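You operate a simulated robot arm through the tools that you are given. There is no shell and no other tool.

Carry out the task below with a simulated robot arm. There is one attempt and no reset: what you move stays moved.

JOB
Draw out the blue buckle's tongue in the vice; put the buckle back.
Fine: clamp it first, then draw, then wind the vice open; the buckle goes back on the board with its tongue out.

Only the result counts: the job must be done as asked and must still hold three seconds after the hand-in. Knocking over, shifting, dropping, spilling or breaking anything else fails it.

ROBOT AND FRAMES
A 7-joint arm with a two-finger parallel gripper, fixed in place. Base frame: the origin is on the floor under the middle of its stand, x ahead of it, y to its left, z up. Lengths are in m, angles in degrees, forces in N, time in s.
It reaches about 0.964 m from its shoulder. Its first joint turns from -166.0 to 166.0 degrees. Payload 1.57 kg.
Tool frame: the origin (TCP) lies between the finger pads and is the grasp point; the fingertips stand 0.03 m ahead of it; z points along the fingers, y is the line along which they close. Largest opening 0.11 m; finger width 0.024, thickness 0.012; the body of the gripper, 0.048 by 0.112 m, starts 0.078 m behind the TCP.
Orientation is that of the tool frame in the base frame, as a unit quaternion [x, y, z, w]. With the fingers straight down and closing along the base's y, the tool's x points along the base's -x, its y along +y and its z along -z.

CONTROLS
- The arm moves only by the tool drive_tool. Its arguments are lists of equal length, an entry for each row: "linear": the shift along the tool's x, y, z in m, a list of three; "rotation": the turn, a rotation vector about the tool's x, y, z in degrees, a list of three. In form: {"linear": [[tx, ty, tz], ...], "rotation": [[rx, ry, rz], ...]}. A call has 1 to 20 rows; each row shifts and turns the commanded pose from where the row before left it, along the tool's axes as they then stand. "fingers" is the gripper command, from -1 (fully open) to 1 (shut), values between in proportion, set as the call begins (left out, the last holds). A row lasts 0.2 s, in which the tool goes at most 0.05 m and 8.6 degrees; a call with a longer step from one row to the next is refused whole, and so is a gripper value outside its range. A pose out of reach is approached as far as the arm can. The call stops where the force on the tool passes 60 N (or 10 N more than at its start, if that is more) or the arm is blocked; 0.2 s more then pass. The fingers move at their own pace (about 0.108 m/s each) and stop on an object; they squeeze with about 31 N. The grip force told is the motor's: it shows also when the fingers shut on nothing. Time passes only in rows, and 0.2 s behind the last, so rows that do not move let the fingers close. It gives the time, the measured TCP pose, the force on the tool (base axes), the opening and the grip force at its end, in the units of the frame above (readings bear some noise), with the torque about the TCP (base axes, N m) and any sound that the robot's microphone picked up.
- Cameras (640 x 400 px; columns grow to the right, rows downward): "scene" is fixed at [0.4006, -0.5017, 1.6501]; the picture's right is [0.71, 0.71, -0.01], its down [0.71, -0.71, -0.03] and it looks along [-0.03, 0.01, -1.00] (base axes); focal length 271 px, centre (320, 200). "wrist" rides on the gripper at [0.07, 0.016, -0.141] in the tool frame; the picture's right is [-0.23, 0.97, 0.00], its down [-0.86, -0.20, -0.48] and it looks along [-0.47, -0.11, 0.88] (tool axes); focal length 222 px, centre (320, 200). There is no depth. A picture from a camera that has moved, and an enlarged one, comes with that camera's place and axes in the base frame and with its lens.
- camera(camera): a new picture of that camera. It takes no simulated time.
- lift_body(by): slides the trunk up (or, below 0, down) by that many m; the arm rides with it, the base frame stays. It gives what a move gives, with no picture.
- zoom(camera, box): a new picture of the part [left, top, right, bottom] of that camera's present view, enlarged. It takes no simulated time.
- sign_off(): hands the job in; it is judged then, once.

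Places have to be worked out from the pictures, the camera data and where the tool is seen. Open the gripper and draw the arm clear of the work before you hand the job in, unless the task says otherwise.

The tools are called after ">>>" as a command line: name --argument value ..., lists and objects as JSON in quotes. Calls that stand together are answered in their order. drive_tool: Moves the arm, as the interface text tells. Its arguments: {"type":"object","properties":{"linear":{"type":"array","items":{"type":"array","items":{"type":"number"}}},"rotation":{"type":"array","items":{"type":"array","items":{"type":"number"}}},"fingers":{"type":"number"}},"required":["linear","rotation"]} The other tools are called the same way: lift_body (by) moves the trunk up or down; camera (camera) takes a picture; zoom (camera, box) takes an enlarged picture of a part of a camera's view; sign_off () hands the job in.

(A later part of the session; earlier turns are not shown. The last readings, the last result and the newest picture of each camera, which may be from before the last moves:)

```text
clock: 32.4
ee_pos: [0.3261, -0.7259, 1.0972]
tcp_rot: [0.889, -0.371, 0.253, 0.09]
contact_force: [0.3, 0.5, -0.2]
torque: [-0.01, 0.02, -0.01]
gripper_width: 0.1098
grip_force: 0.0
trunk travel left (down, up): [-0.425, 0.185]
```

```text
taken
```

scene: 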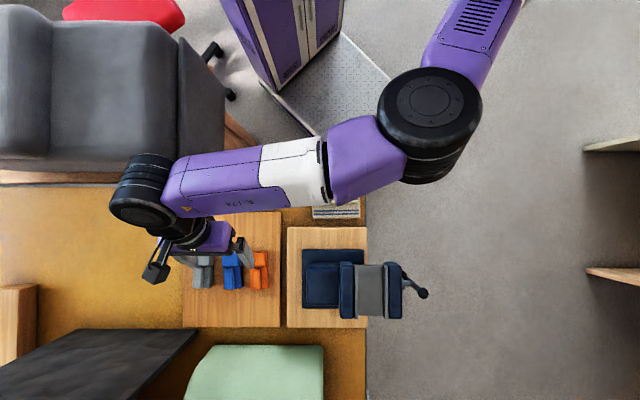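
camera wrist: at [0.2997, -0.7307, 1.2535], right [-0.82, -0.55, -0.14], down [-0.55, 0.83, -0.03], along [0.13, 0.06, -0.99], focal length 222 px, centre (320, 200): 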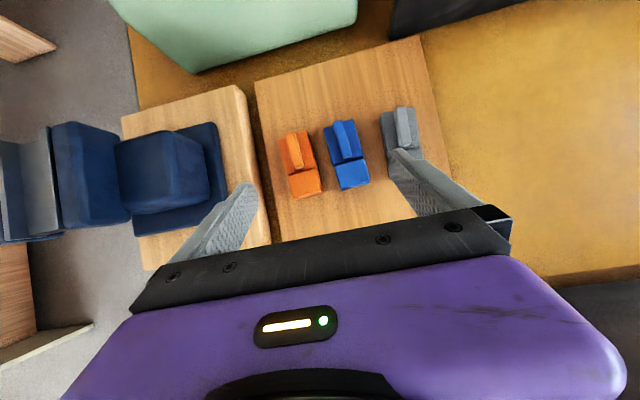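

Now a near-overhead close view of the buckles. I enlarge the blue one.

>>> zoom --camera "wrist" --box '[270, 90, 430, 210]'

>>> zoom --camera "wrist" --box '[310, 110, 380, 200]'

```text
3.33 times, centred on (350, 150) of wrist
camera zoom: at [0.2997, -0.7307, 1.2535], right [-0.82, -0.55, -0.14], down [-0.55, 0.83, -0.03], along [0.13, 0.06, -0.99], focal length 740 px, centre (220, 367)
```

zoom: 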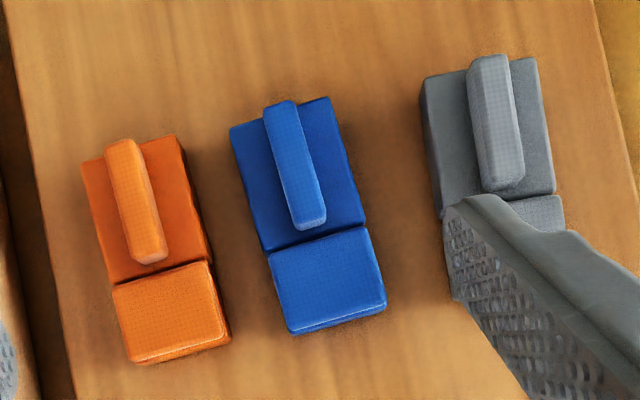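

```text
4.44 times, centred on (345, 155) of wrist
camera zoom: at [0.2997, -0.7307, 1.2535], right [-0.82, -0.55, -0.14], down [-0.55, 0.83, -0.03], along [0.13, 0.06, -0.99], focal length 987 px, centre (209, 400)
```

zoom: 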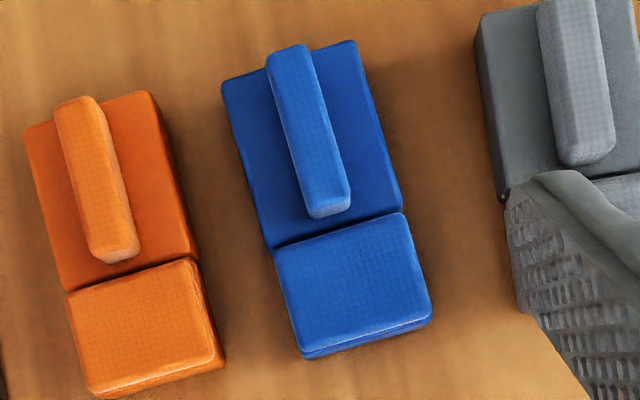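

The blue buckle shows three pieces: a ribbed long block, a seam, and a head. To tell which part is the tongue I enlarge further and compare the widths of head and block.

>>> zoom --camera "wrist" --box '[320, 115, 375, 155]'

>>> zoom --camera "wrist" --box '[325, 150, 380, 190]'

>>> zoom --camera "scene" --box '[190, 240, 280, 300]'

```text
10.00 times, centred on (348, 135) of wrist
camera zoom: at [0.2997, -0.7307, 1.2535], right [-0.82, -0.55, -0.14], down [-0.55, 0.83, -0.03], along [0.13, 0.06, -0.99], focal length 2221 px, centre (45, 850)
```

zoom: 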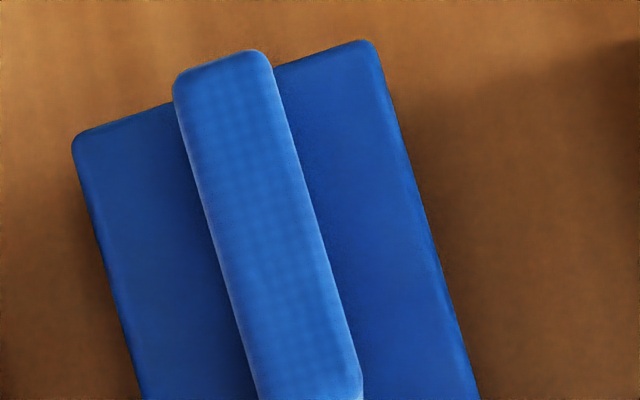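

```text
10.00 times, centred on (352, 170) of wrist
camera zoom: at [0.2997, -0.7307, 1.2535], right [-0.82, -0.55, -0.14], down [-0.55, 0.83, -0.03], along [0.13, 0.06, -0.99], focal length 2221 px, centre (-5, 500)
```

zoom: 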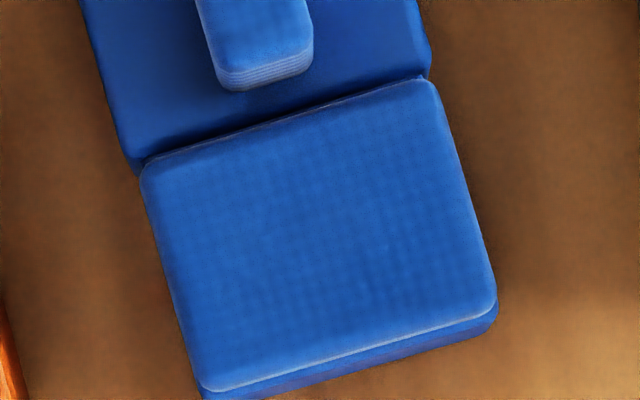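

```text
6.67 times, centred on (235, 270) of scene
camera zoom: at [0.4006, -0.5017, 1.6501], right [0.71, 0.71, -0.01], down [0.71, -0.71, -0.03], along [-0.03, 0.01, -1.0], focal length 1807 px, centre (887, -267)
```

zoom: 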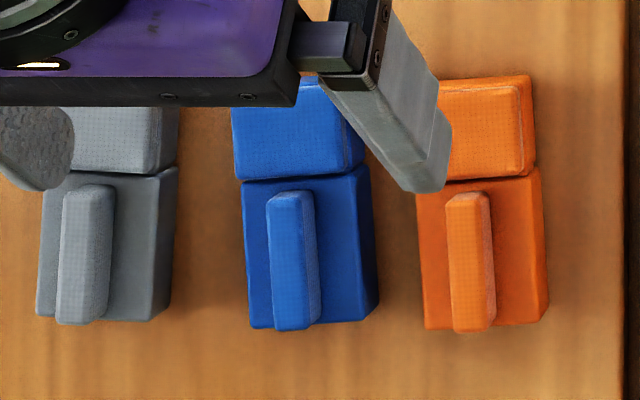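

Measured: block top z ≈ 0.934 and 45 mm wide, head top ≈ 0.946 and 41 mm wide, rib centred on the block at (0.3635, -0.801), buckle turned about 5° from the vice axis. Before carrying it I go back over the vice to learn its bed depth and handle, rising first.

>>> drive_tool --linear '[[0.0235, -0.001, -0.0385], [0.0235, -0.001, -0.0385], [-0.00735, -0.0404, -0.0031], [-0.00735, -0.0404, -0.0031], [-0.00735, -0.0404, -0.0031], [-0.00735, -0.0404, -0.0031]]' --rotation '[[0, 0, 0], [0, 0, 0], [0, 0, 0], [0, 0, 0], [0, 0, 0], [0, 0, 0]]'

>>> camera --camera "scene"

```text
clock: 33.8
ee_pos: [0.4153, -0.5905, 1.189]
tcp_rot: [0.889, -0.372, 0.252, 0.089]
contact_force: [-0.2, 0.4, -0.3]
torque: [0.05, -0.03, 0.01]
gripper_width: 0.1101
grip_force: 0.1
trunk travel left (down, up): [-0.425, 0.185]
```

```text
taken
```

scene: 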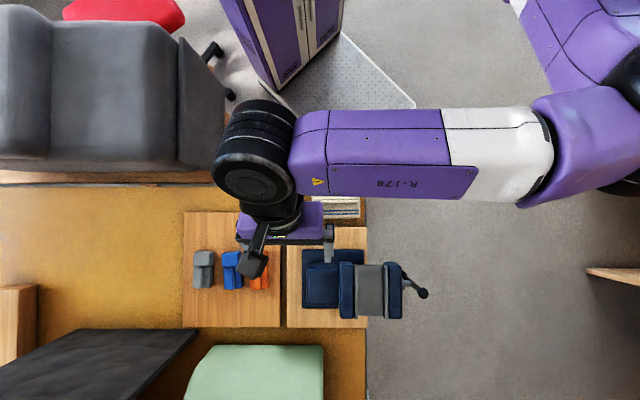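

Motion tracks accurately. I continue to the right and tilt the tool more so the camera looks at the vice from the near side.

>>> drive_tool --linear '[[-0.00735, -0.0404, -0.0031], [-0.00735, -0.0404, -0.0031], [-0.00735, -0.0404, -0.0031], [-0.00735, -0.0404, -0.0031], [0, 0, 0], [0, 0, 0], [0, 0, 0]]' --rotation '[[0, 0, 0], [0, 0, 0], [0, 0, 0], [0, 0, 0], [0, 7, 0], [0, 7, 0], [0, 7, 0]]'

>>> camera --camera "wrist"

>>> camera --camera "scene"

```text
clock: 35.4
ee_pos: [0.5077, -0.4533, 1.189]
tcp_rot: [0.827, -0.349, 0.411, 0.157]
contact_force: [0.8, 0.8, 0.9]
torque: [-0.01, 0.0, 0.02]
gripper_width: 0.1099
grip_force: 0.1
trunk travel left (down, up): [-0.425, 0.185]
```

```text
taken
camera wrist: at [0.4438, -0.4186, 1.3292], right [-0.78, -0.59, -0.21], down [-0.49, 0.79, -0.38], along [0.38, -0.19, -0.9], focal length 222 px, centre (320, 200)
```

wrist: 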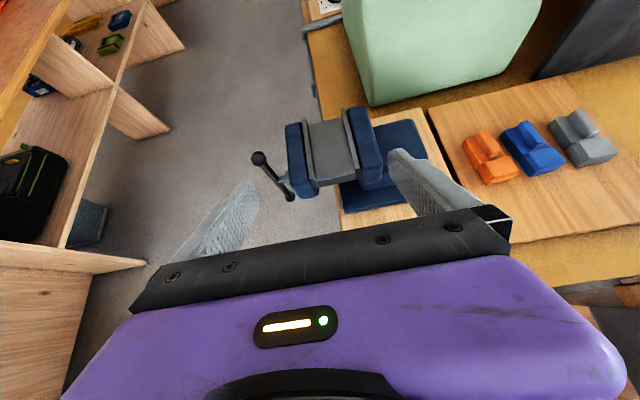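

```text
taken
```

scene: 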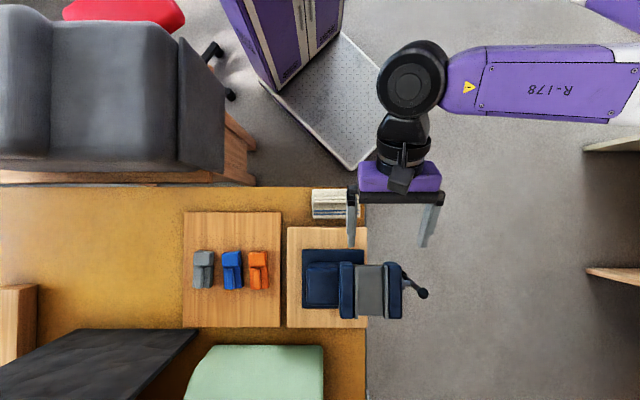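

Excellent: the vice and its handle are seen from the near side. I enlarge the vice, handle, and buckles in this view.

>>> zoom --camera "wrist" --box '[240, 95, 400, 215]'

>>> zoom --camera "wrist" --box '[450, 100, 630, 200]'

>>> zoom --camera "wrist" --box '[240, 130, 330, 210]'

```text
3.33 times, centred on (320, 155) of wrist
camera zoom: at [0.4438, -0.4186, 1.3292], right [-0.78, -0.59, -0.21], down [-0.49, 0.79, -0.38], along [0.38, -0.19, -0.9], focal length 740 px, centre (320, 350)
```

zoom: 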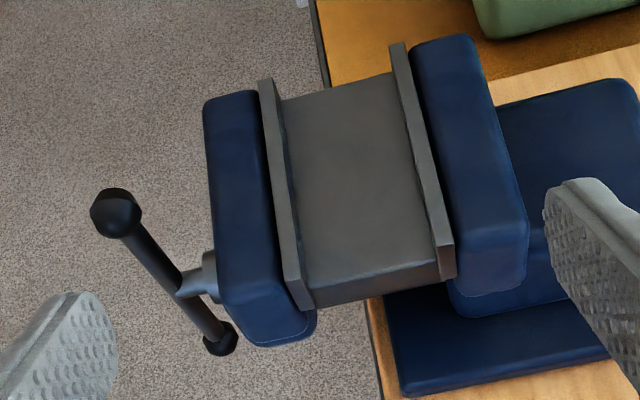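

```text
3.56 times, centred on (540, 150) of wrist
camera zoom: at [0.4438, -0.4186, 1.3292], right [-0.78, -0.59, -0.21], down [-0.49, 0.79, -0.38], along [0.38, -0.19, -0.9], focal length 790 px, centre (-462, 378)
```

zoom: 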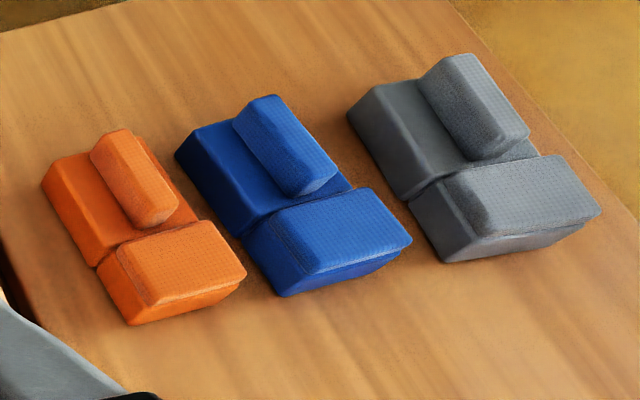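

```text
5.00 times, centred on (285, 170) of wrist
camera zoom: at [0.4438, -0.4186, 1.3292], right [-0.78, -0.59, -0.21], down [-0.49, 0.79, -0.38], along [0.38, -0.19, -0.9], focal length 1111 px, centre (495, 350)
```

zoom: 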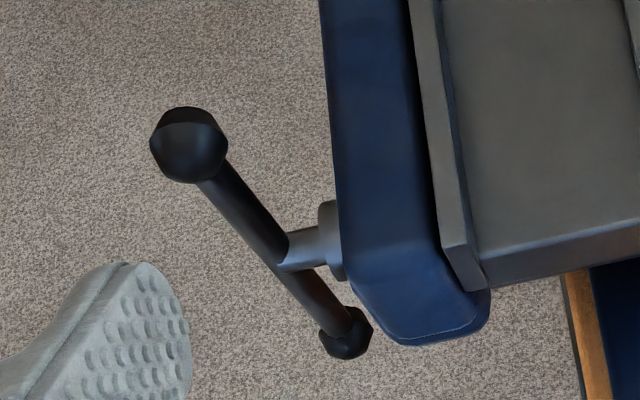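

The vice has a T-bar handle with balls at both ends, and the bed sits a little below the plate tops. I enlarge the gap's near end to judge the bed depth.

>>> zoom --camera "wrist" --box '[298, 150, 358, 190]'

>>> zoom --camera "wrist" --box '[500, 110, 570, 180]'

```text
10.00 times, centred on (328, 170) of wrist
camera zoom: at [0.4438, -0.4186, 1.3292], right [-0.78, -0.59, -0.21], down [-0.49, 0.79, -0.38], along [0.38, -0.19, -0.9], focal length 2221 px, centre (240, 500)
```

zoom: 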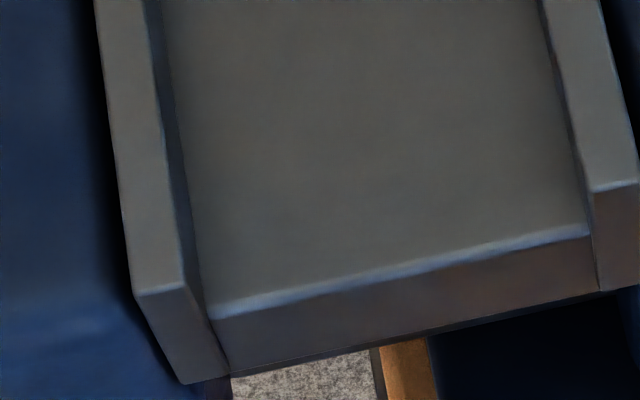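

```text
5.71 times, centred on (535, 145) of wrist
camera zoom: at [0.4438, -0.4186, 1.3292], right [-0.78, -0.59, -0.21], down [-0.49, 0.79, -0.38], along [0.38, -0.19, -0.9], focal length 1269 px, centre (-909, 514)
```

zoom: 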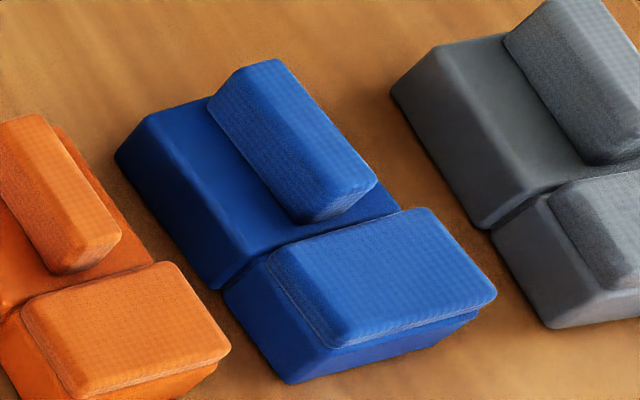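

Bed top is about 11 mm below the plate tops (≈1.039). The body is the wider ribbed block that rests on the board; the narrower head with the cap sits about 6 mm off the board, so the head is the tongue and the rib is for carrying. I head back to the buckles, turning to match the blue one's yaw with a 45° outward tilt.

>>> drive_tool --linear '[[0, 0, 0], [0, 0, 0], [0.0007, 0.0336, 0.0105], [0.0007, 0.0336, 0.0105], [0.0007, 0.0336, 0.0105], [0.0007, 0.0336, 0.0105], [0.0007, 0.0336, 0.0105], [0.0007, 0.0336, 0.0105], [0.0007, 0.0336, 0.0105]]' --rotation '[[1.15, -3.6, -2.05], [1.15, -3.6, -2.05], [0, 0, 0], [0, 0, 0], [0, 0, 0], [0, 0, 0], [0, 0, 0], [0, 0, 0], [0, 0, 0]]'

>>> camera --camera "scene"

```text
clock: 37.4
ee_pos: [0.3967, -0.6682, 1.1404]
tcp_rot: [0.867, -0.32, 0.359, 0.133]
contact_force: [0.4, 0.1, 0.9]
torque: [-0.02, 0.04, -0.02]
gripper_width: 0.1099
grip_force: 0.0
trunk travel left (down, up): [-0.425, 0.185]
```

```text
taken
```

scene: 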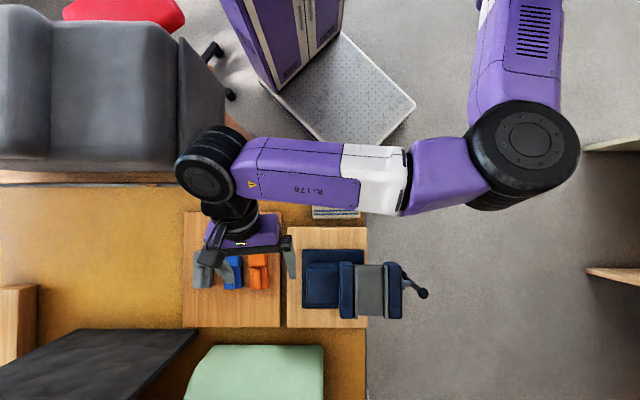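

Good tracking. I move on over the buckles, then lower the trunk 0.1 m with the tool still clear of everything.

>>> drive_tool --linear '[[0.0007, 0.0336, 0.005], [0.0007, 0.0336, 0.005], [0.0007, 0.025, 0.005]]' --rotation '[[0, 0, 0], [0, 0, 0], [0, 0, 0]]' --fingers 0.3

>>> lift_body --by -0.08

>>> camera --camera "wrist"

```text
clock: 38.2
ee_pos: [0.3482, -0.7452, 1.1313]
tcp_rot: [0.867, -0.32, 0.359, 0.131]
contact_force: [0.7, 0.9, -0.5]
torque: [0.01, 0.03, -0.01]
gripper_width: 0.0385
grip_force: 0.1
trunk travel left (down, up): [-0.425, 0.185]
```

```text
clock: 39.4
ee_pos: [0.3469, -0.7458, 1.0508]
tcp_rot: [0.867, -0.319, 0.359, 0.131]
contact_force: [0.7, 1.4, -0.2]
torque: [-0.01, -0.02, 0.01]
gripper_width: 0.0384
grip_force: 0.1
trunk travel left (down, up): [-0.345, 0.265]
```

```text
taken
camera wrist: at [0.2972, -0.7252, 1.1993], right [-0.75, -0.64, -0.16], down [-0.59, 0.76, -0.27], along [0.29, -0.11, -0.95], focal length 222 px, centre (320, 200)
```

wrist: 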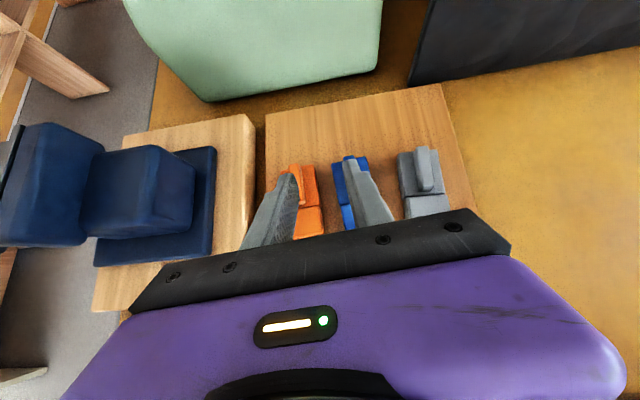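

Fingers are now part-closed to 38 mm. I enlarge the view to check the rib's position relative to the fingers.

>>> zoom --camera "wrist" --box '[250, 130, 450, 255]'

```text
3.20 times, centred on (350, 192) of wrist
camera zoom: at [0.2972, -0.7252, 1.1993], right [-0.75, -0.64, -0.16], down [-0.59, 0.76, -0.27], along [0.29, -0.11, -0.95], focal length 711 px, centre (224, 224)
```

zoom: 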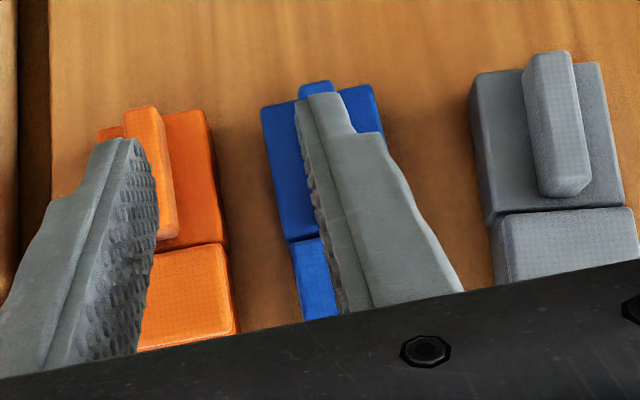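

The rib's far end reads (0.3807, -0.8155), agreeing with the earlier fix. I shift horizontally over the rib, allowing for the tilted pads' contact point, then lower with the trunk, which moves straight down.

>>> drive_tool --linear '[[0.0105, 0.0155, 0.0104], [0.0105, 0.0155, 0.0104]]' --rotation '[[0, 0, 0], [0, 0, 0]]'

>>> zoom --camera "wrist" --box '[250, 130, 450, 255]'

```text
clock: 40.0
ee_pos: [0.3503, -0.7882, 1.0508]
tcp_rot: [0.867, -0.319, 0.359, 0.131]
contact_force: [0.5, -0.8, 0.4]
torque: [-0.03, 0.0, 0.01]
gripper_width: 0.0384
grip_force: 0.1
trunk travel left (down, up): [-0.345, 0.265]
```

```text
3.20 times, centred on (350, 192) of wrist
camera zoom: at [0.2998, -0.7681, 1.199], right [-0.75, -0.64, -0.16], down [-0.59, 0.76, -0.26], along [0.29, -0.1, -0.95], focal length 711 px, centre (224, 224)
```

zoom: 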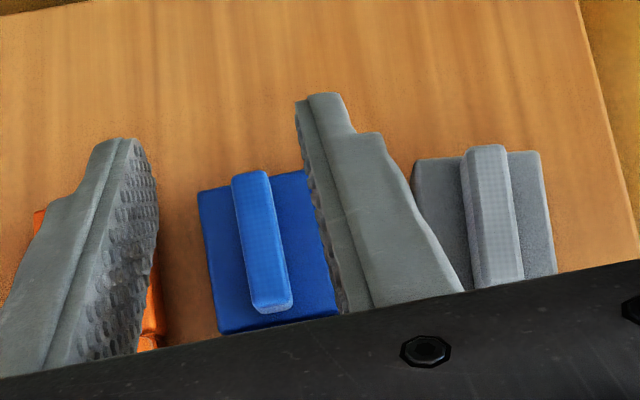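

The rib lies centred between the fingers (0.9 mm off laterally) and parallel to them. I lower the trunk 0.078 m so the tips come down beside the rib.

>>> lift_body --by -0.076

>>> camera --camera "wrist"

>>> zoom --camera "scene" --box '[170, 200, 300, 330]'

```text
clock: 41.1
ee_pos: [0.3505, -0.7876, 0.9744]
tcp_rot: [0.867, -0.319, 0.359, 0.131]
contact_force: [-0.8, -0.4, 0.3]
torque: [0.03, 0.02, -0.01]
gripper_width: 0.0384
grip_force: 0.0
trunk travel left (down, up): [-0.269, 0.341]
```

```text
taken
camera wrist: at [0.2996, -0.7682, 1.1232], right [-0.75, -0.64, -0.16], down [-0.59, 0.76, -0.27], along [0.29, -0.11, -0.95], focal length 222 px, centre (320, 200)
```

wrist: 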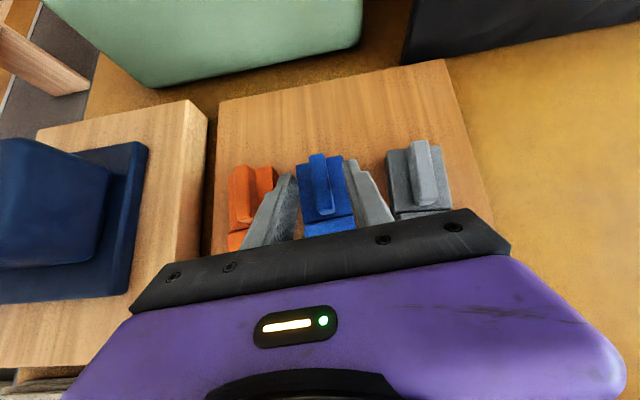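

```text
3.08 times, centred on (235, 265) of scene
camera zoom: at [0.4006, -0.5017, 1.6501], right [0.71, 0.71, -0.01], down [0.71, -0.71, -0.03], along [-0.03, 0.01, -1.0], focal length 834 px, centre (582, 0)
```

zoom: 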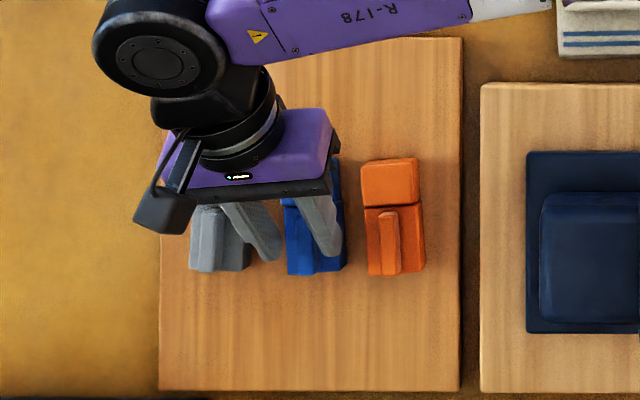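

>>> zoom --camera "wrist" --box '[220, 140, 420, 250]'

```text
3.20 times, centred on (320, 195) of wrist
camera zoom: at [0.2996, -0.7682, 1.1232], right [-0.75, -0.64, -0.16], down [-0.59, 0.76, -0.27], along [0.29, -0.11, -0.95], focal length 711 px, centre (320, 216)
```

zoom: 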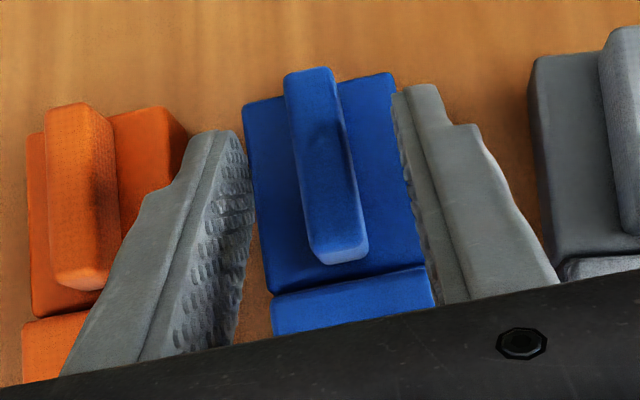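

The fingers straddle the rib with clearance on both sides. I lower another 7 mm to bring the tips just above the block's top, then close.

>>> lift_body --by -0.007

>>> drive_tool --linear '[[0, 0, 0], [0, 0, 0], [0, 0, 0], [0, 0, 0]]' --rotation '[[0, 0, 0], [0, 0, 0], [0, 0, 0], [0, 0, 0]]' --fingers 1

>>> zoom --camera "wrist" --box '[220, 140, 420, 250]'

```text
clock: 41.7
ee_pos: [0.3509, -0.7882, 0.9682]
tcp_rot: [0.867, -0.32, 0.359, 0.132]
contact_force: [-0.1, -0.2, -0.1]
torque: [-0.02, -0.04, 0.0]
gripper_width: 0.0388
grip_force: 0.0
trunk travel left (down, up): [-0.262, 0.348]
```

```text
clock: 42.7
ee_pos: [0.3495, -0.7884, 0.967]
tcp_rot: [0.867, -0.319, 0.358, 0.132]
contact_force: [0.1, 0.6, 0.1]
torque: [0.01, 0.06, -0.02]
gripper_width: 0.0131
grip_force: 29.4
trunk travel left (down, up): [-0.262, 0.348]
```

```text
3.20 times, centred on (320, 195) of wrist
camera zoom: at [0.2996, -0.7682, 1.1162], right [-0.75, -0.64, -0.16], down [-0.59, 0.76, -0.27], along [0.29, -0.1, -0.95], focal length 711 px, centre (320, 216)
```

zoom: 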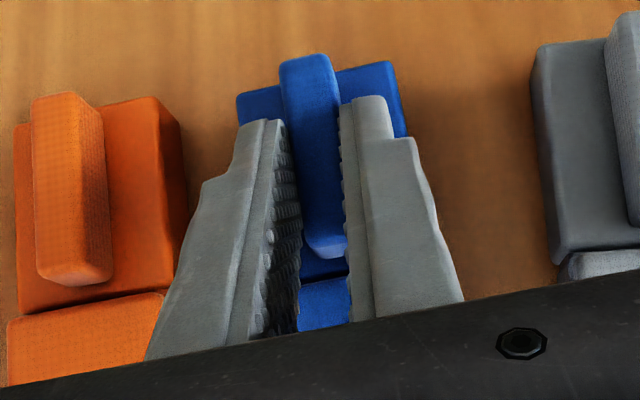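

The rib is gripped (13.1 mm wide, 29 N). I note this pose (0.350, -0.788, 0.967) for the return, and lift 3 cm with the trunk.

>>> lift_body --by 0.03

>>> camera --camera "wrist"

>>> zoom --camera "wrist" --box '[220, 120, 420, 250]'

```text
clock: 43.4
ee_pos: [0.35, -0.7891, 0.997]
tcp_rot: [0.867, -0.319, 0.358, 0.132]
contact_force: [-0.5, 0.7, -0.1]
torque: [-0.02, -0.01, -0.02]
gripper_width: 0.0
grip_force: 21.1
trunk travel left (down, up): [-0.292, 0.318]
```

```text
taken
camera wrist: at [0.2996, -0.7682, 1.1462], right [-0.75, -0.64, -0.16], down [-0.59, 0.76, -0.27], along [0.29, -0.1, -0.95], focal length 222 px, centre (320, 200)
```

wrist: 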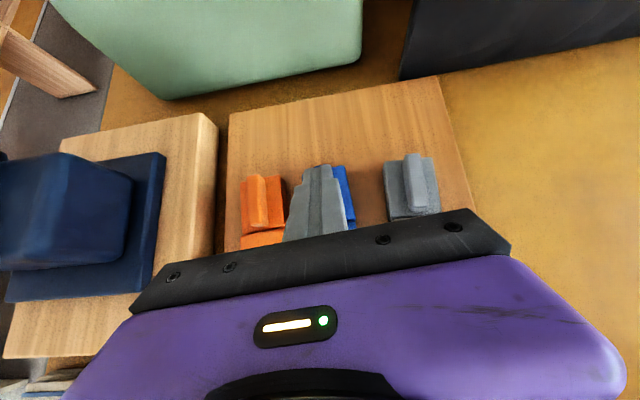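

```text
3.08 times, centred on (320, 185) of wrist
camera zoom: at [0.2996, -0.7682, 1.1462], right [-0.75, -0.64, -0.16], down [-0.59, 0.76, -0.27], along [0.29, -0.1, -0.95], focal length 684 px, centre (320, 246)
```

zoom: 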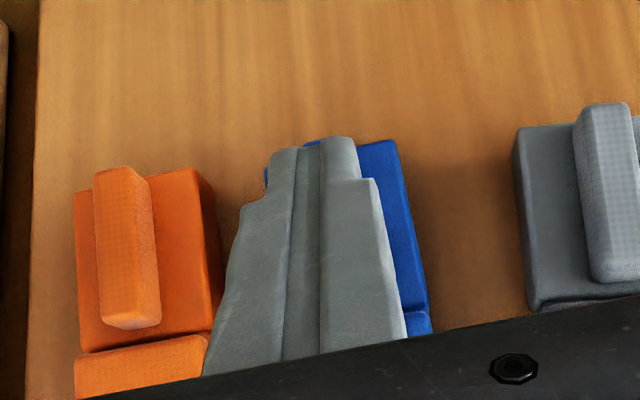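

The grip slipped off the rib on lifting: the fingers shut on nothing. I open slightly at this height, which is above the rib, and look at where the buckle is.

>>> drive_tool --linear '[[0, 0, 0], [0, 0, 0]]' --rotation '[[0, 0, 0], [0, 0, 0]]' --fingers 0.3

>>> lift_body --by 0.05

>>> zoom --camera "wrist" --box '[220, 120, 420, 250]'

>>> zoom --camera "scene" --box '[190, 240, 280, 300]'

```text
clock: 44.0
ee_pos: [0.3491, -0.7889, 0.9972]
tcp_rot: [0.867, -0.32, 0.359, 0.131]
contact_force: [-0.9, 1.0, -0.5]
torque: [-0.04, -0.01, 0.02]
gripper_width: 0.0387
grip_force: 0.1
trunk travel left (down, up): [-0.292, 0.318]
```

```text
clock: 44.9
ee_pos: [0.3498, -0.7885, 1.0474]
tcp_rot: [0.867, -0.32, 0.358, 0.132]
contact_force: [0.4, 0.8, -1.1]
torque: [0.0, 0.01, 0.02]
gripper_width: 0.0388
grip_force: 0.1
trunk travel left (down, up): [-0.342, 0.268]
```

```text
3.08 times, centred on (320, 185) of wrist
camera zoom: at [0.2996, -0.7682, 1.1961], right [-0.75, -0.64, -0.16], down [-0.59, 0.76, -0.26], along [0.29, -0.1, -0.95], focal length 684 px, centre (320, 246)
```

zoom: 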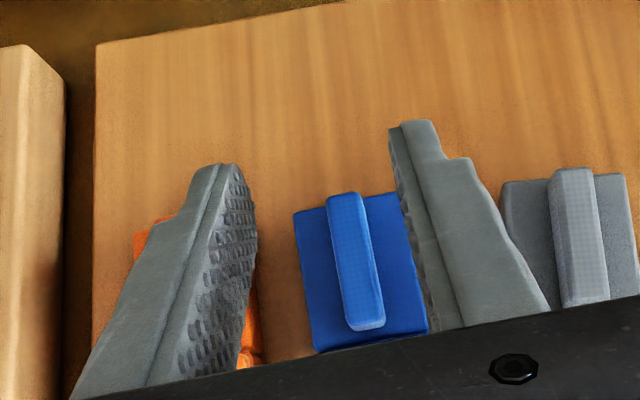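

```text
6.67 times, centred on (235, 270) of scene
camera zoom: at [0.4006, -0.5017, 1.6501], right [0.71, 0.71, -0.01], down [0.71, -0.71, -0.03], along [-0.03, 0.01, -1.0], focal length 1807 px, centre (887, -267)
```

zoom: 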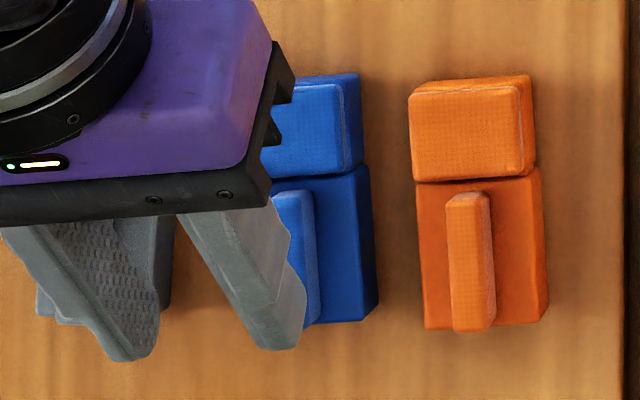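

The buckle has not moved (rib mid still at 0.361, -0.798). The tips simply weren't deep enough at this tilt, so I lower again and go down in small steps until the tips touch the block's top.

>>> lift_body --by -0.082

>>> lift_body --by -0.004

>>> lift_body --by -0.003

```text
clock: 46.1
ee_pos: [0.3491, -0.788, 0.9673]
tcp_rot: [0.866, -0.32, 0.36, 0.133]
contact_force: [0.2, 0.3, 8.9]
torque: [-0.07, -0.09, 0.05]
gripper_width: 0.0386
grip_force: 0.2
trunk travel left (down, up): [-0.26, 0.35]
```

```text
clock: 46.6
ee_pos: [0.3488, -0.789, 0.9665]
tcp_rot: [0.866, -0.318, 0.361, 0.134]
contact_force: [-2.0, 4.1, 34.7]
torque: [-0.07, -0.4, 0.07]
gripper_width: 0.0384
grip_force: 0.1
trunk travel left (down, up): [-0.256, 0.354]
```

```text
clock: 47.2
ee_pos: [0.3488, -0.7886, 0.9674]
tcp_rot: [0.865, -0.319, 0.363, 0.136]
contact_force: [-3.7, 9.3, 47.0]
torque: [0.05, -0.51, 0.12]
gripper_width: 0.0385
grip_force: 0.0
trunk travel left (down, up): [-0.253, 0.357]
```

The tips are on the block's top at z ≈ 0.967 with 47 N, so depth was right after all; I back off to a light touch, close again, and this time lift in 4 mm steps, watching width and force.

>>> lift_body --by 0.006

>>> drive_tool --linear '[[0, 0, 0], [0, 0, 0], [0, 0, 0], [0, 0, 0]]' --rotation '[[0, 0, 0], [0, 0, 0], [0, 0, 0], [0, 0, 0]]' --fingers 1

>>> lift_body --by 0.004

```text
clock: 47.7
ee_pos: [0.3507, -0.7888, 0.9671]
tcp_rot: [0.866, -0.319, 0.362, 0.134]
contact_force: [0.5, -3.9, 27.7]
torque: [-0.29, -0.26, -0.04]
gripper_width: 0.0385
grip_force: 0.0
trunk travel left (down, up): [-0.259, 0.351]
```

```text
clock: 48.7
ee_pos: [0.3499, -0.7883, 0.9681]
tcp_rot: [0.866, -0.32, 0.36, 0.134]
contact_force: [-2.0, -2.3, 28.1]
torque: [-0.34, -0.28, -0.12]
gripper_width: 0.0132
grip_force: 29.8
trunk travel left (down, up): [-0.259, 0.351]
```

```text
clock: 49.2
ee_pos: [0.3495, -0.7878, 0.9681]
tcp_rot: [0.867, -0.32, 0.359, 0.131]
contact_force: [-1.2, -3.7, 11.8]
torque: [-0.51, -0.39, -0.16]
gripper_width: 0.0132
grip_force: 30.1
trunk travel left (down, up): [-0.263, 0.347]
```

Still lightly pressing (12 N) with the rib held at 13.2 mm. I lift another few millimetres step by step.

>>> lift_body --by 0.004

>>> lift_body --by 0.003

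>>> lift_body --by 0.003

```text
clock: 49.8
ee_pos: [0.3494, -0.7896, 0.9708]
tcp_rot: [0.867, -0.321, 0.358, 0.131]
contact_force: [-1.2, 0.8, -1.2]
torque: [-0.01, -0.01, -0.01]
gripper_width: 0.0133
grip_force: 29.8
trunk travel left (down, up): [-0.267, 0.343]
```

```text
clock: 50.3
ee_pos: [0.3488, -0.7879, 0.9753]
tcp_rot: [0.867, -0.32, 0.358, 0.132]
contact_force: [0.9, -0.2, -0.1]
torque: [0.01, 0.01, 0.02]
gripper_width: 0.0131
grip_force: 29.8
trunk travel left (down, up): [-0.27, 0.34]
```

```text
clock: 50.8
ee_pos: [0.3496, -0.789, 0.9792]
tcp_rot: [0.867, -0.32, 0.358, 0.132]
contact_force: [-0.3, -0.4, -1.0]
torque: [-0.02, 0.02, -0.02]
gripper_width: 0.0133
grip_force: 30.3
trunk travel left (down, up): [-0.273, 0.337]
```

Force is about -1 N with the rib still held, which suggests the buckle is actually hanging from the grip. I look.

>>> zoom --camera "wrist" --box '[220, 120, 420, 250]'

>>> zoom --camera "scene" --box '[190, 240, 280, 300]'

```text
3.08 times, centred on (320, 185) of wrist
camera zoom: at [0.2996, -0.7682, 1.1272], right [-0.75, -0.64, -0.16], down [-0.59, 0.76, -0.26], along [0.29, -0.1, -0.95], focal length 684 px, centre (320, 246)
```

zoom: 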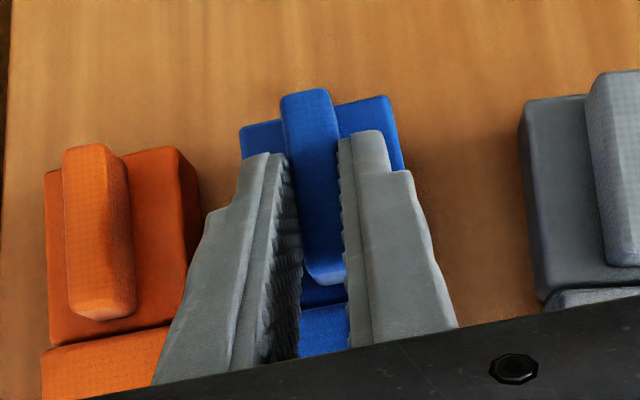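

```text
6.67 times, centred on (235, 270) of scene
camera zoom: at [0.4006, -0.5017, 1.6501], right [0.71, 0.71, -0.01], down [0.71, -0.71, -0.03], along [-0.03, 0.01, -1.0], focal length 1807 px, centre (887, -267)
```

zoom: 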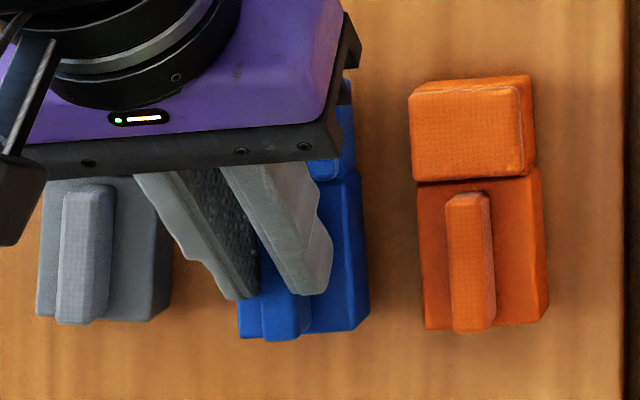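

The scene picture shows the blue buckle raised by about 12 mm, hanging level. I keep lifting in small steps over its own spot to be sure the grip holds.

>>> lift_body --by 0.005

>>> lift_body --by 0.008

>>> zoom --camera "wrist" --box '[220, 120, 420, 250]'

```text
clock: 51.4
ee_pos: [0.3494, -0.7888, 0.9839]
tcp_rot: [0.867, -0.32, 0.358, 0.132]
contact_force: [0.0, 0.3, -0.4]
torque: [-0.01, 0.05, 0.01]
gripper_width: 0.013
grip_force: 29.3
trunk travel left (down, up): [-0.278, 0.332]
```

```text
clock: 51.9
ee_pos: [0.3488, -0.7886, 0.9928]
tcp_rot: [0.867, -0.32, 0.359, 0.132]
contact_force: [-0.6, 0.4, -1.4]
torque: [0.0, -0.02, -0.04]
gripper_width: 0.0131
grip_force: 29.6
trunk travel left (down, up): [-0.286, 0.324]
```

```text
3.08 times, centred on (320, 185) of wrist
camera zoom: at [0.2996, -0.7682, 1.1401], right [-0.75, -0.64, -0.16], down [-0.59, 0.76, -0.26], along [0.29, -0.1, -0.95], focal length 684 px, centre (320, 246)
```

zoom: 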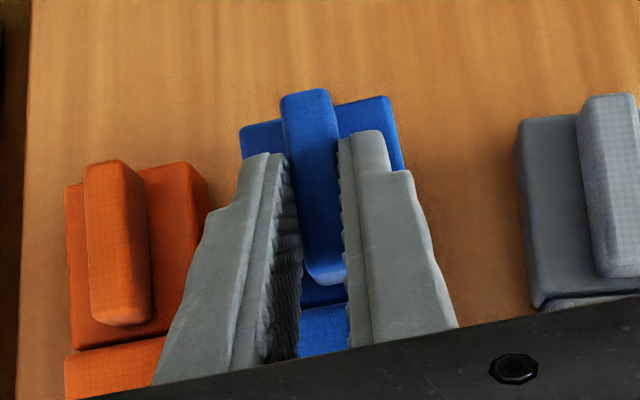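

It holds steady through 25 mm of lift with no change in the fingers. I raise it further with the arm in slow, even rows.

>>> drive_tool --linear '[[0.001, 0, -0.001], [0.002, 0, -0.002], [0.003, 0, -0.003], [0.004, 0, -0.004], [0.004, 0, -0.004], [0.004, 0, -0.004], [0.004, 0, -0.004], [0.004, 0, -0.004], [0.004, 0, -0.004], [0.004, 0, -0.004], [0.004, 0, -0.004], [0.004, 0, -0.004], [0.003, 0, -0.003], [0.002, 0, -0.002], [0.001, 0, -0.001]]' --rotation '[[0, 0, 0], [0, 0, 0], [0, 0, 0], [0, 0, 0], [0, 0, 0], [0, 0, 0], [0, 0, 0], [0, 0, 0], [0, 0, 0], [0, 0, 0], [0, 0, 0], [0, 0, 0], [0, 0, 0], [0, 0, 0], [0, 0, 0]]'

>>> camera --camera "wrist"

```text
clock: 55.1
ee_pos: [0.3491, -0.7887, 1.0599]
tcp_rot: [0.867, -0.32, 0.358, 0.132]
contact_force: [-0.3, 0.4, -1.1]
torque: [0.01, -0.01, 0.0]
gripper_width: 0.0131
grip_force: 30.3
trunk travel left (down, up): [-0.286, 0.324]
```

```text
taken
camera wrist: at [0.2998, -0.7683, 1.2079], right [-0.75, -0.64, -0.16], down [-0.59, 0.76, -0.26], along [0.29, -0.1, -0.95], focal length 222 px, centre (320, 200)
```

wrist: 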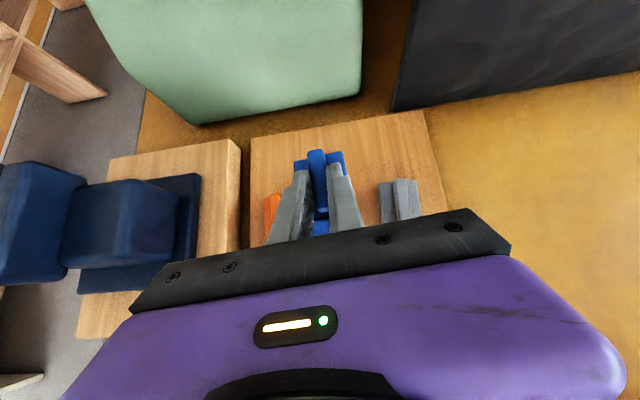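

The grip holds well at z 1.06. Better triangulation puts the plate tops at about 1.06 and the gap from U 0.0036 to 0.0614, so I keep raising slowly to a transit height of about 1.17.

>>> drive_tool --linear '[[0.001, 0, -0.001], [0.0025, 0, -0.0025], [0.004, 0, -0.004], [0.0048, 0, -0.0048], [0.0048, 0, -0.0048], [0.0048, 0, -0.0048], [0.0048, 0, -0.0048], [0.0048, 0, -0.0048], [0.0048, 0, -0.0048], [0.0048, 0, -0.0048], [0.0048, 0, -0.0048], [0.0048, 0, -0.0048], [0.0048, 0, -0.0048], [0.0048, 0, -0.0048], [0.0048, 0, -0.0048], [0.0048, 0, -0.0048], [0.0048, 0, -0.0048], [0.004, 0, -0.004], [0.0025, 0, -0.0025], [0.001, 0, -0.001]]' --rotation '[[0, 0, 0], [0, 0, 0], [0, 0, 0], [0, 0, 0], [0, 0, 0], [0, 0, 0], [0, 0, 0], [0, 0, 0], [0, 0, 0], [0, 0, 0], [0, 0, 0], [0, 0, 0], [0, 0, 0], [0, 0, 0], [0, 0, 0], [0, 0, 0], [0, 0, 0], [0, 0, 0], [0, 0, 0], [0, 0, 0]]'

>>> camera --camera "wrist"

>>> camera --camera "scene"

```text
clock: 59.3
ee_pos: [0.3502, -0.7893, 1.175]
tcp_rot: [0.867, -0.32, 0.359, 0.132]
contact_force: [-0.1, -0.9, -0.6]
torque: [0.0, -0.04, 0.01]
gripper_width: 0.0131
grip_force: 29.4
trunk travel left (down, up): [-0.286, 0.324]
```

```text
taken
camera wrist: at [0.2998, -0.7686, 1.3241], right [-0.75, -0.64, -0.16], down [-0.59, 0.76, -0.26], along [0.29, -0.11, -0.95], focal length 222 px, centre (320, 200)
```

wrist: 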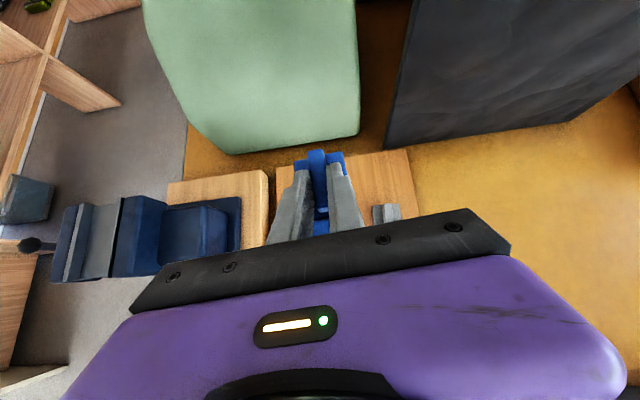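

```text
taken
```

scene: 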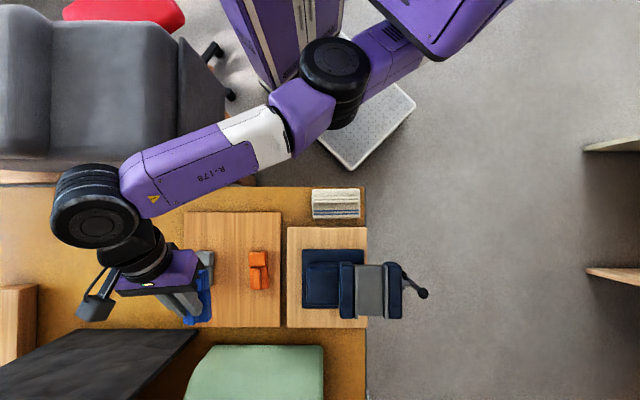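

The buckle is held firmly at transit height and its old spot is clear. I carry it slowly sideways towards the vice, turning it the few degrees needed to line up with the jaws.

>>> drive_tool --linear '[[0, -0.003, 0], [0, -0.006, 0], [0, -0.009, 0], [0, -0.012, 0], [0, -0.012, 0], [0, -0.012, 0], [0, -0.012, 0], [0, -0.012, 0], [0, -0.012, 0], [0, -0.012, 0], [0, -0.012, 0], [0, -0.012, 0], [0, -0.012, 0], [0, -0.012, 0], [0, -0.012, 0], [0, -0.012, 0], [0, -0.012, 0], [0, -0.009, 0], [0, -0.006, 0], [0, -0.003, 0]]' --rotation '[[-0.159, 0, 0.159], [-0.159, 0, 0.159], [-0.159, 0, 0.159], [-0.159, 0, 0.159], [-0.159, 0, 0.159], [-0.159, 0, 0.159], [-0.159, 0, 0.159], [-0.159, 0, 0.159], [-0.159, 0, 0.159], [-0.159, 0, 0.159], [-0.159, 0, 0.159], [-0.159, 0, 0.159], [-0.159, 0, 0.159], [-0.159, 0, 0.159], [-0.159, 0, 0.159], [-0.159, 0, 0.159], [-0.159, 0, 0.159], [-0.159, 0, 0.159], [-0.159, 0, 0.159], [-0.159, 0, 0.159]]'

>>> camera --camera "wrist"

>>> camera --camera "scene"

```text
clock: 63.5
ee_pos: [0.4895, -0.6373, 1.1763]
tcp_rot: [0.854, -0.354, 0.352, 0.145]
contact_force: [1.0, 0.0, 0.0]
torque: [0.05, -0.02, -0.02]
gripper_width: 0.0131
grip_force: 30.1
trunk travel left (down, up): [-0.286, 0.324]
```

```text
taken
camera wrist: at [0.4397, -0.6143, 1.3243], right [-0.8, -0.57, -0.16], down [-0.53, 0.81, -0.26], along [0.28, -0.13, -0.95], focal length 222 px, centre (320, 200)
```

wrist: 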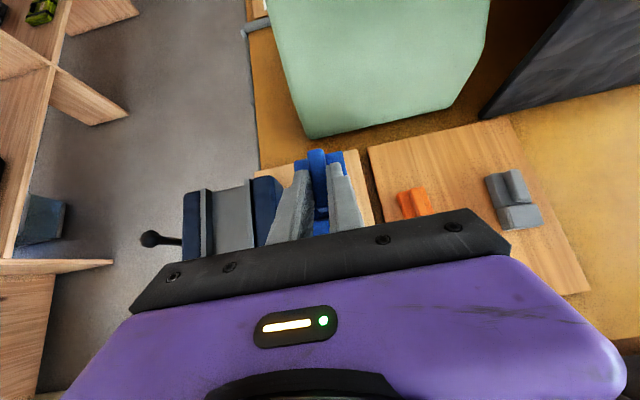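

```text
taken
```

scene: 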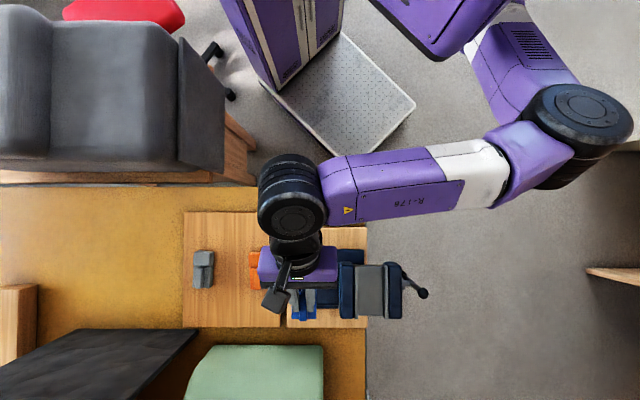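

Aligned with the jaws now (tool x at -45°) at U = -0.105, V = 0.797. I continue slowly 0.137 m along the screw axis to above the gap.

>>> drive_tool --linear '[[-0.0005, -0.004, -0.0005], [-0.0006, -0.008, -0.0006], [-0.0006, -0.012, -0.0006], [-0.0006, -0.012, -0.0006], [-0.0006, -0.012, -0.0006], [-0.0006, -0.012, -0.0006], [-0.0006, -0.012, -0.0006], [-0.0006, -0.012, -0.0006], [-0.0006, -0.012, -0.0006], [-0.0006, -0.012, -0.0006], [-0.0006, -0.012, -0.0006], [-0.0006, -0.01, -0.0006], [-0.0006, -0.005, -0.0006], [-0.0006, -0.002, -0.0006]]' --rotation '[[0, 0, 0], [0, 0, 0], [0, 0, 0], [0, 0, 0], [0, 0, 0], [0, 0, 0], [0, 0, 0], [0, 0, 0], [0, 0, 0], [0, 0, 0], [0, 0, 0], [0, 0, 0], [0, 0, 0], [0, 0, 0]]'

>>> camera --camera "wrist"

>>> zoom --camera "wrist" --box '[220, 120, 420, 250]'

>>> zoom --camera "scene" --box '[280, 220, 440, 340]'

```text
clock: 66.5
ee_pos: [0.5773, -0.5342, 1.1688]
tcp_rot: [0.857, -0.355, 0.344, 0.146]
contact_force: [0.2, -0.2, -1.4]
torque: [0.02, 0.01, -0.01]
gripper_width: 0.0132
grip_force: 30.4
trunk travel left (down, up): [-0.286, 0.324]
```

```text
taken
camera wrist: at [0.5312, -0.5113, 1.3174], right [-0.81, -0.57, -0.15], down [-0.53, 0.81, -0.25], along [0.27, -0.12, -0.96], focal length 222 px, centre (320, 200)
```

wrist: 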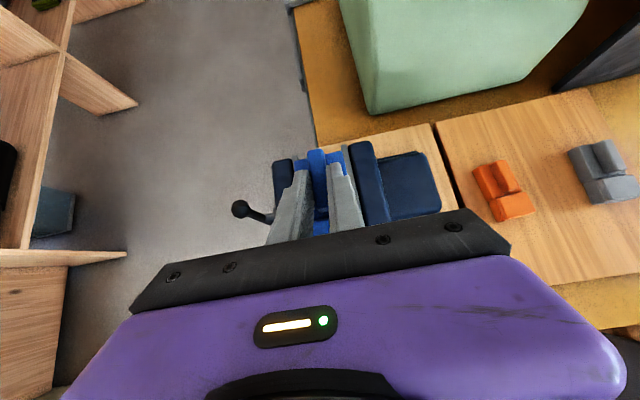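

```text
3.08 times, centred on (320, 185) of wrist
camera zoom: at [0.5312, -0.5113, 1.3174], right [-0.81, -0.57, -0.15], down [-0.53, 0.81, -0.25], along [0.27, -0.12, -0.96], focal length 684 px, centre (320, 246)
```

zoom: 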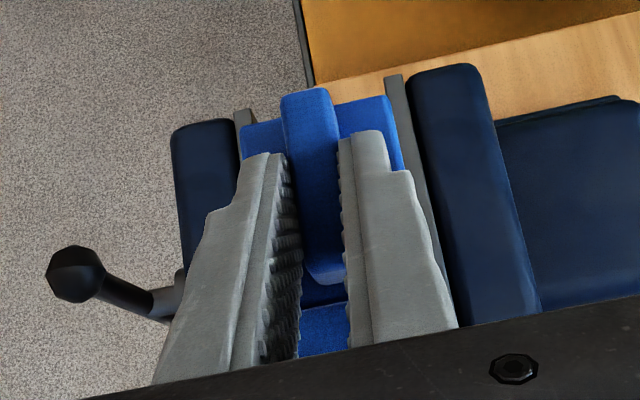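

```text
3.33 times, centred on (360, 280) of scene
camera zoom: at [0.4006, -0.5017, 1.6501], right [0.71, 0.71, -0.01], down [0.71, -0.71, -0.03], along [-0.03, 0.01, -1.0], focal length 904 px, centre (187, -67)
```

zoom: 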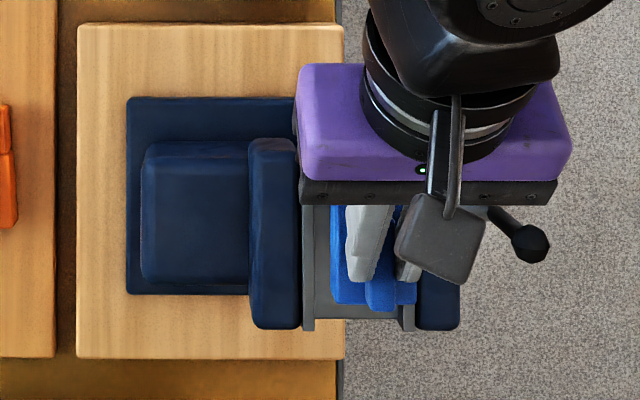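

The buckle is above the gap, about 3 mm left of its centre by my measurement. I correct that and the 1° of tilt while lowering slowly to z 1.125.

>>> drive_tool --linear '[[-0.0015, -0.0004, 0.0015], [-0.003, -0.0004, 0.003], [-0.004, -0.0004, 0.0042], [-0.0045, -0.0004, 0.0047], [-0.0045, -0.0004, 0.0047], [-0.0045, -0.0004, 0.0047], [-0.004, -0.0004, 0.0042], [-0.003, -0.0002, 0.003], [-0.0015, 0, 0.0015]]' --rotation '[[0.05, 0.13, 0], [0.05, 0.13, 0], [0.05, 0.13, 0], [0.05, 0.13, 0], [0.05, 0.13, 0], [0.05, 0.13, 0], [0.05, 0.13, 0], [0.05, 0.13, 0], [0.05, 0.13, 0]]'

>>> zoom --camera "wrist" --box '[220, 120, 420, 250]'

```text
clock: 68.5
ee_pos: [0.5799, -0.5318, 1.1325]
tcp_rot: [0.851, -0.351, 0.363, 0.146]
contact_force: [0.9, -0.2, -1.1]
torque: [-0.02, 0.01, 0.01]
gripper_width: 0.0131
grip_force: 29.9
trunk travel left (down, up): [-0.286, 0.324]
```

```text
3.08 times, centred on (320, 185) of wrist
camera zoom: at [0.5275, -0.5065, 1.2797], right [-0.8, -0.58, -0.17], down [-0.52, 0.8, -0.28], along [0.3, -0.14, -0.94], focal length 684 px, centre (320, 246)
```

zoom: 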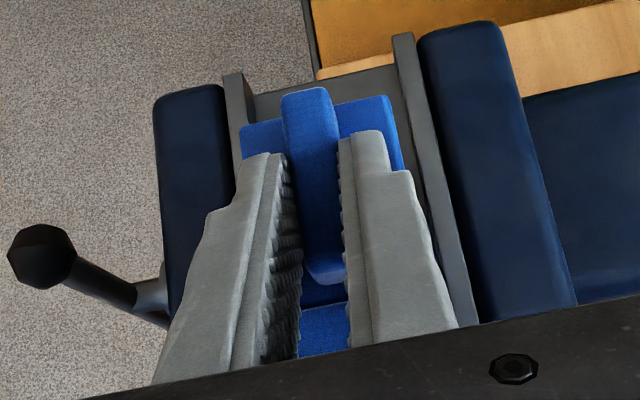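

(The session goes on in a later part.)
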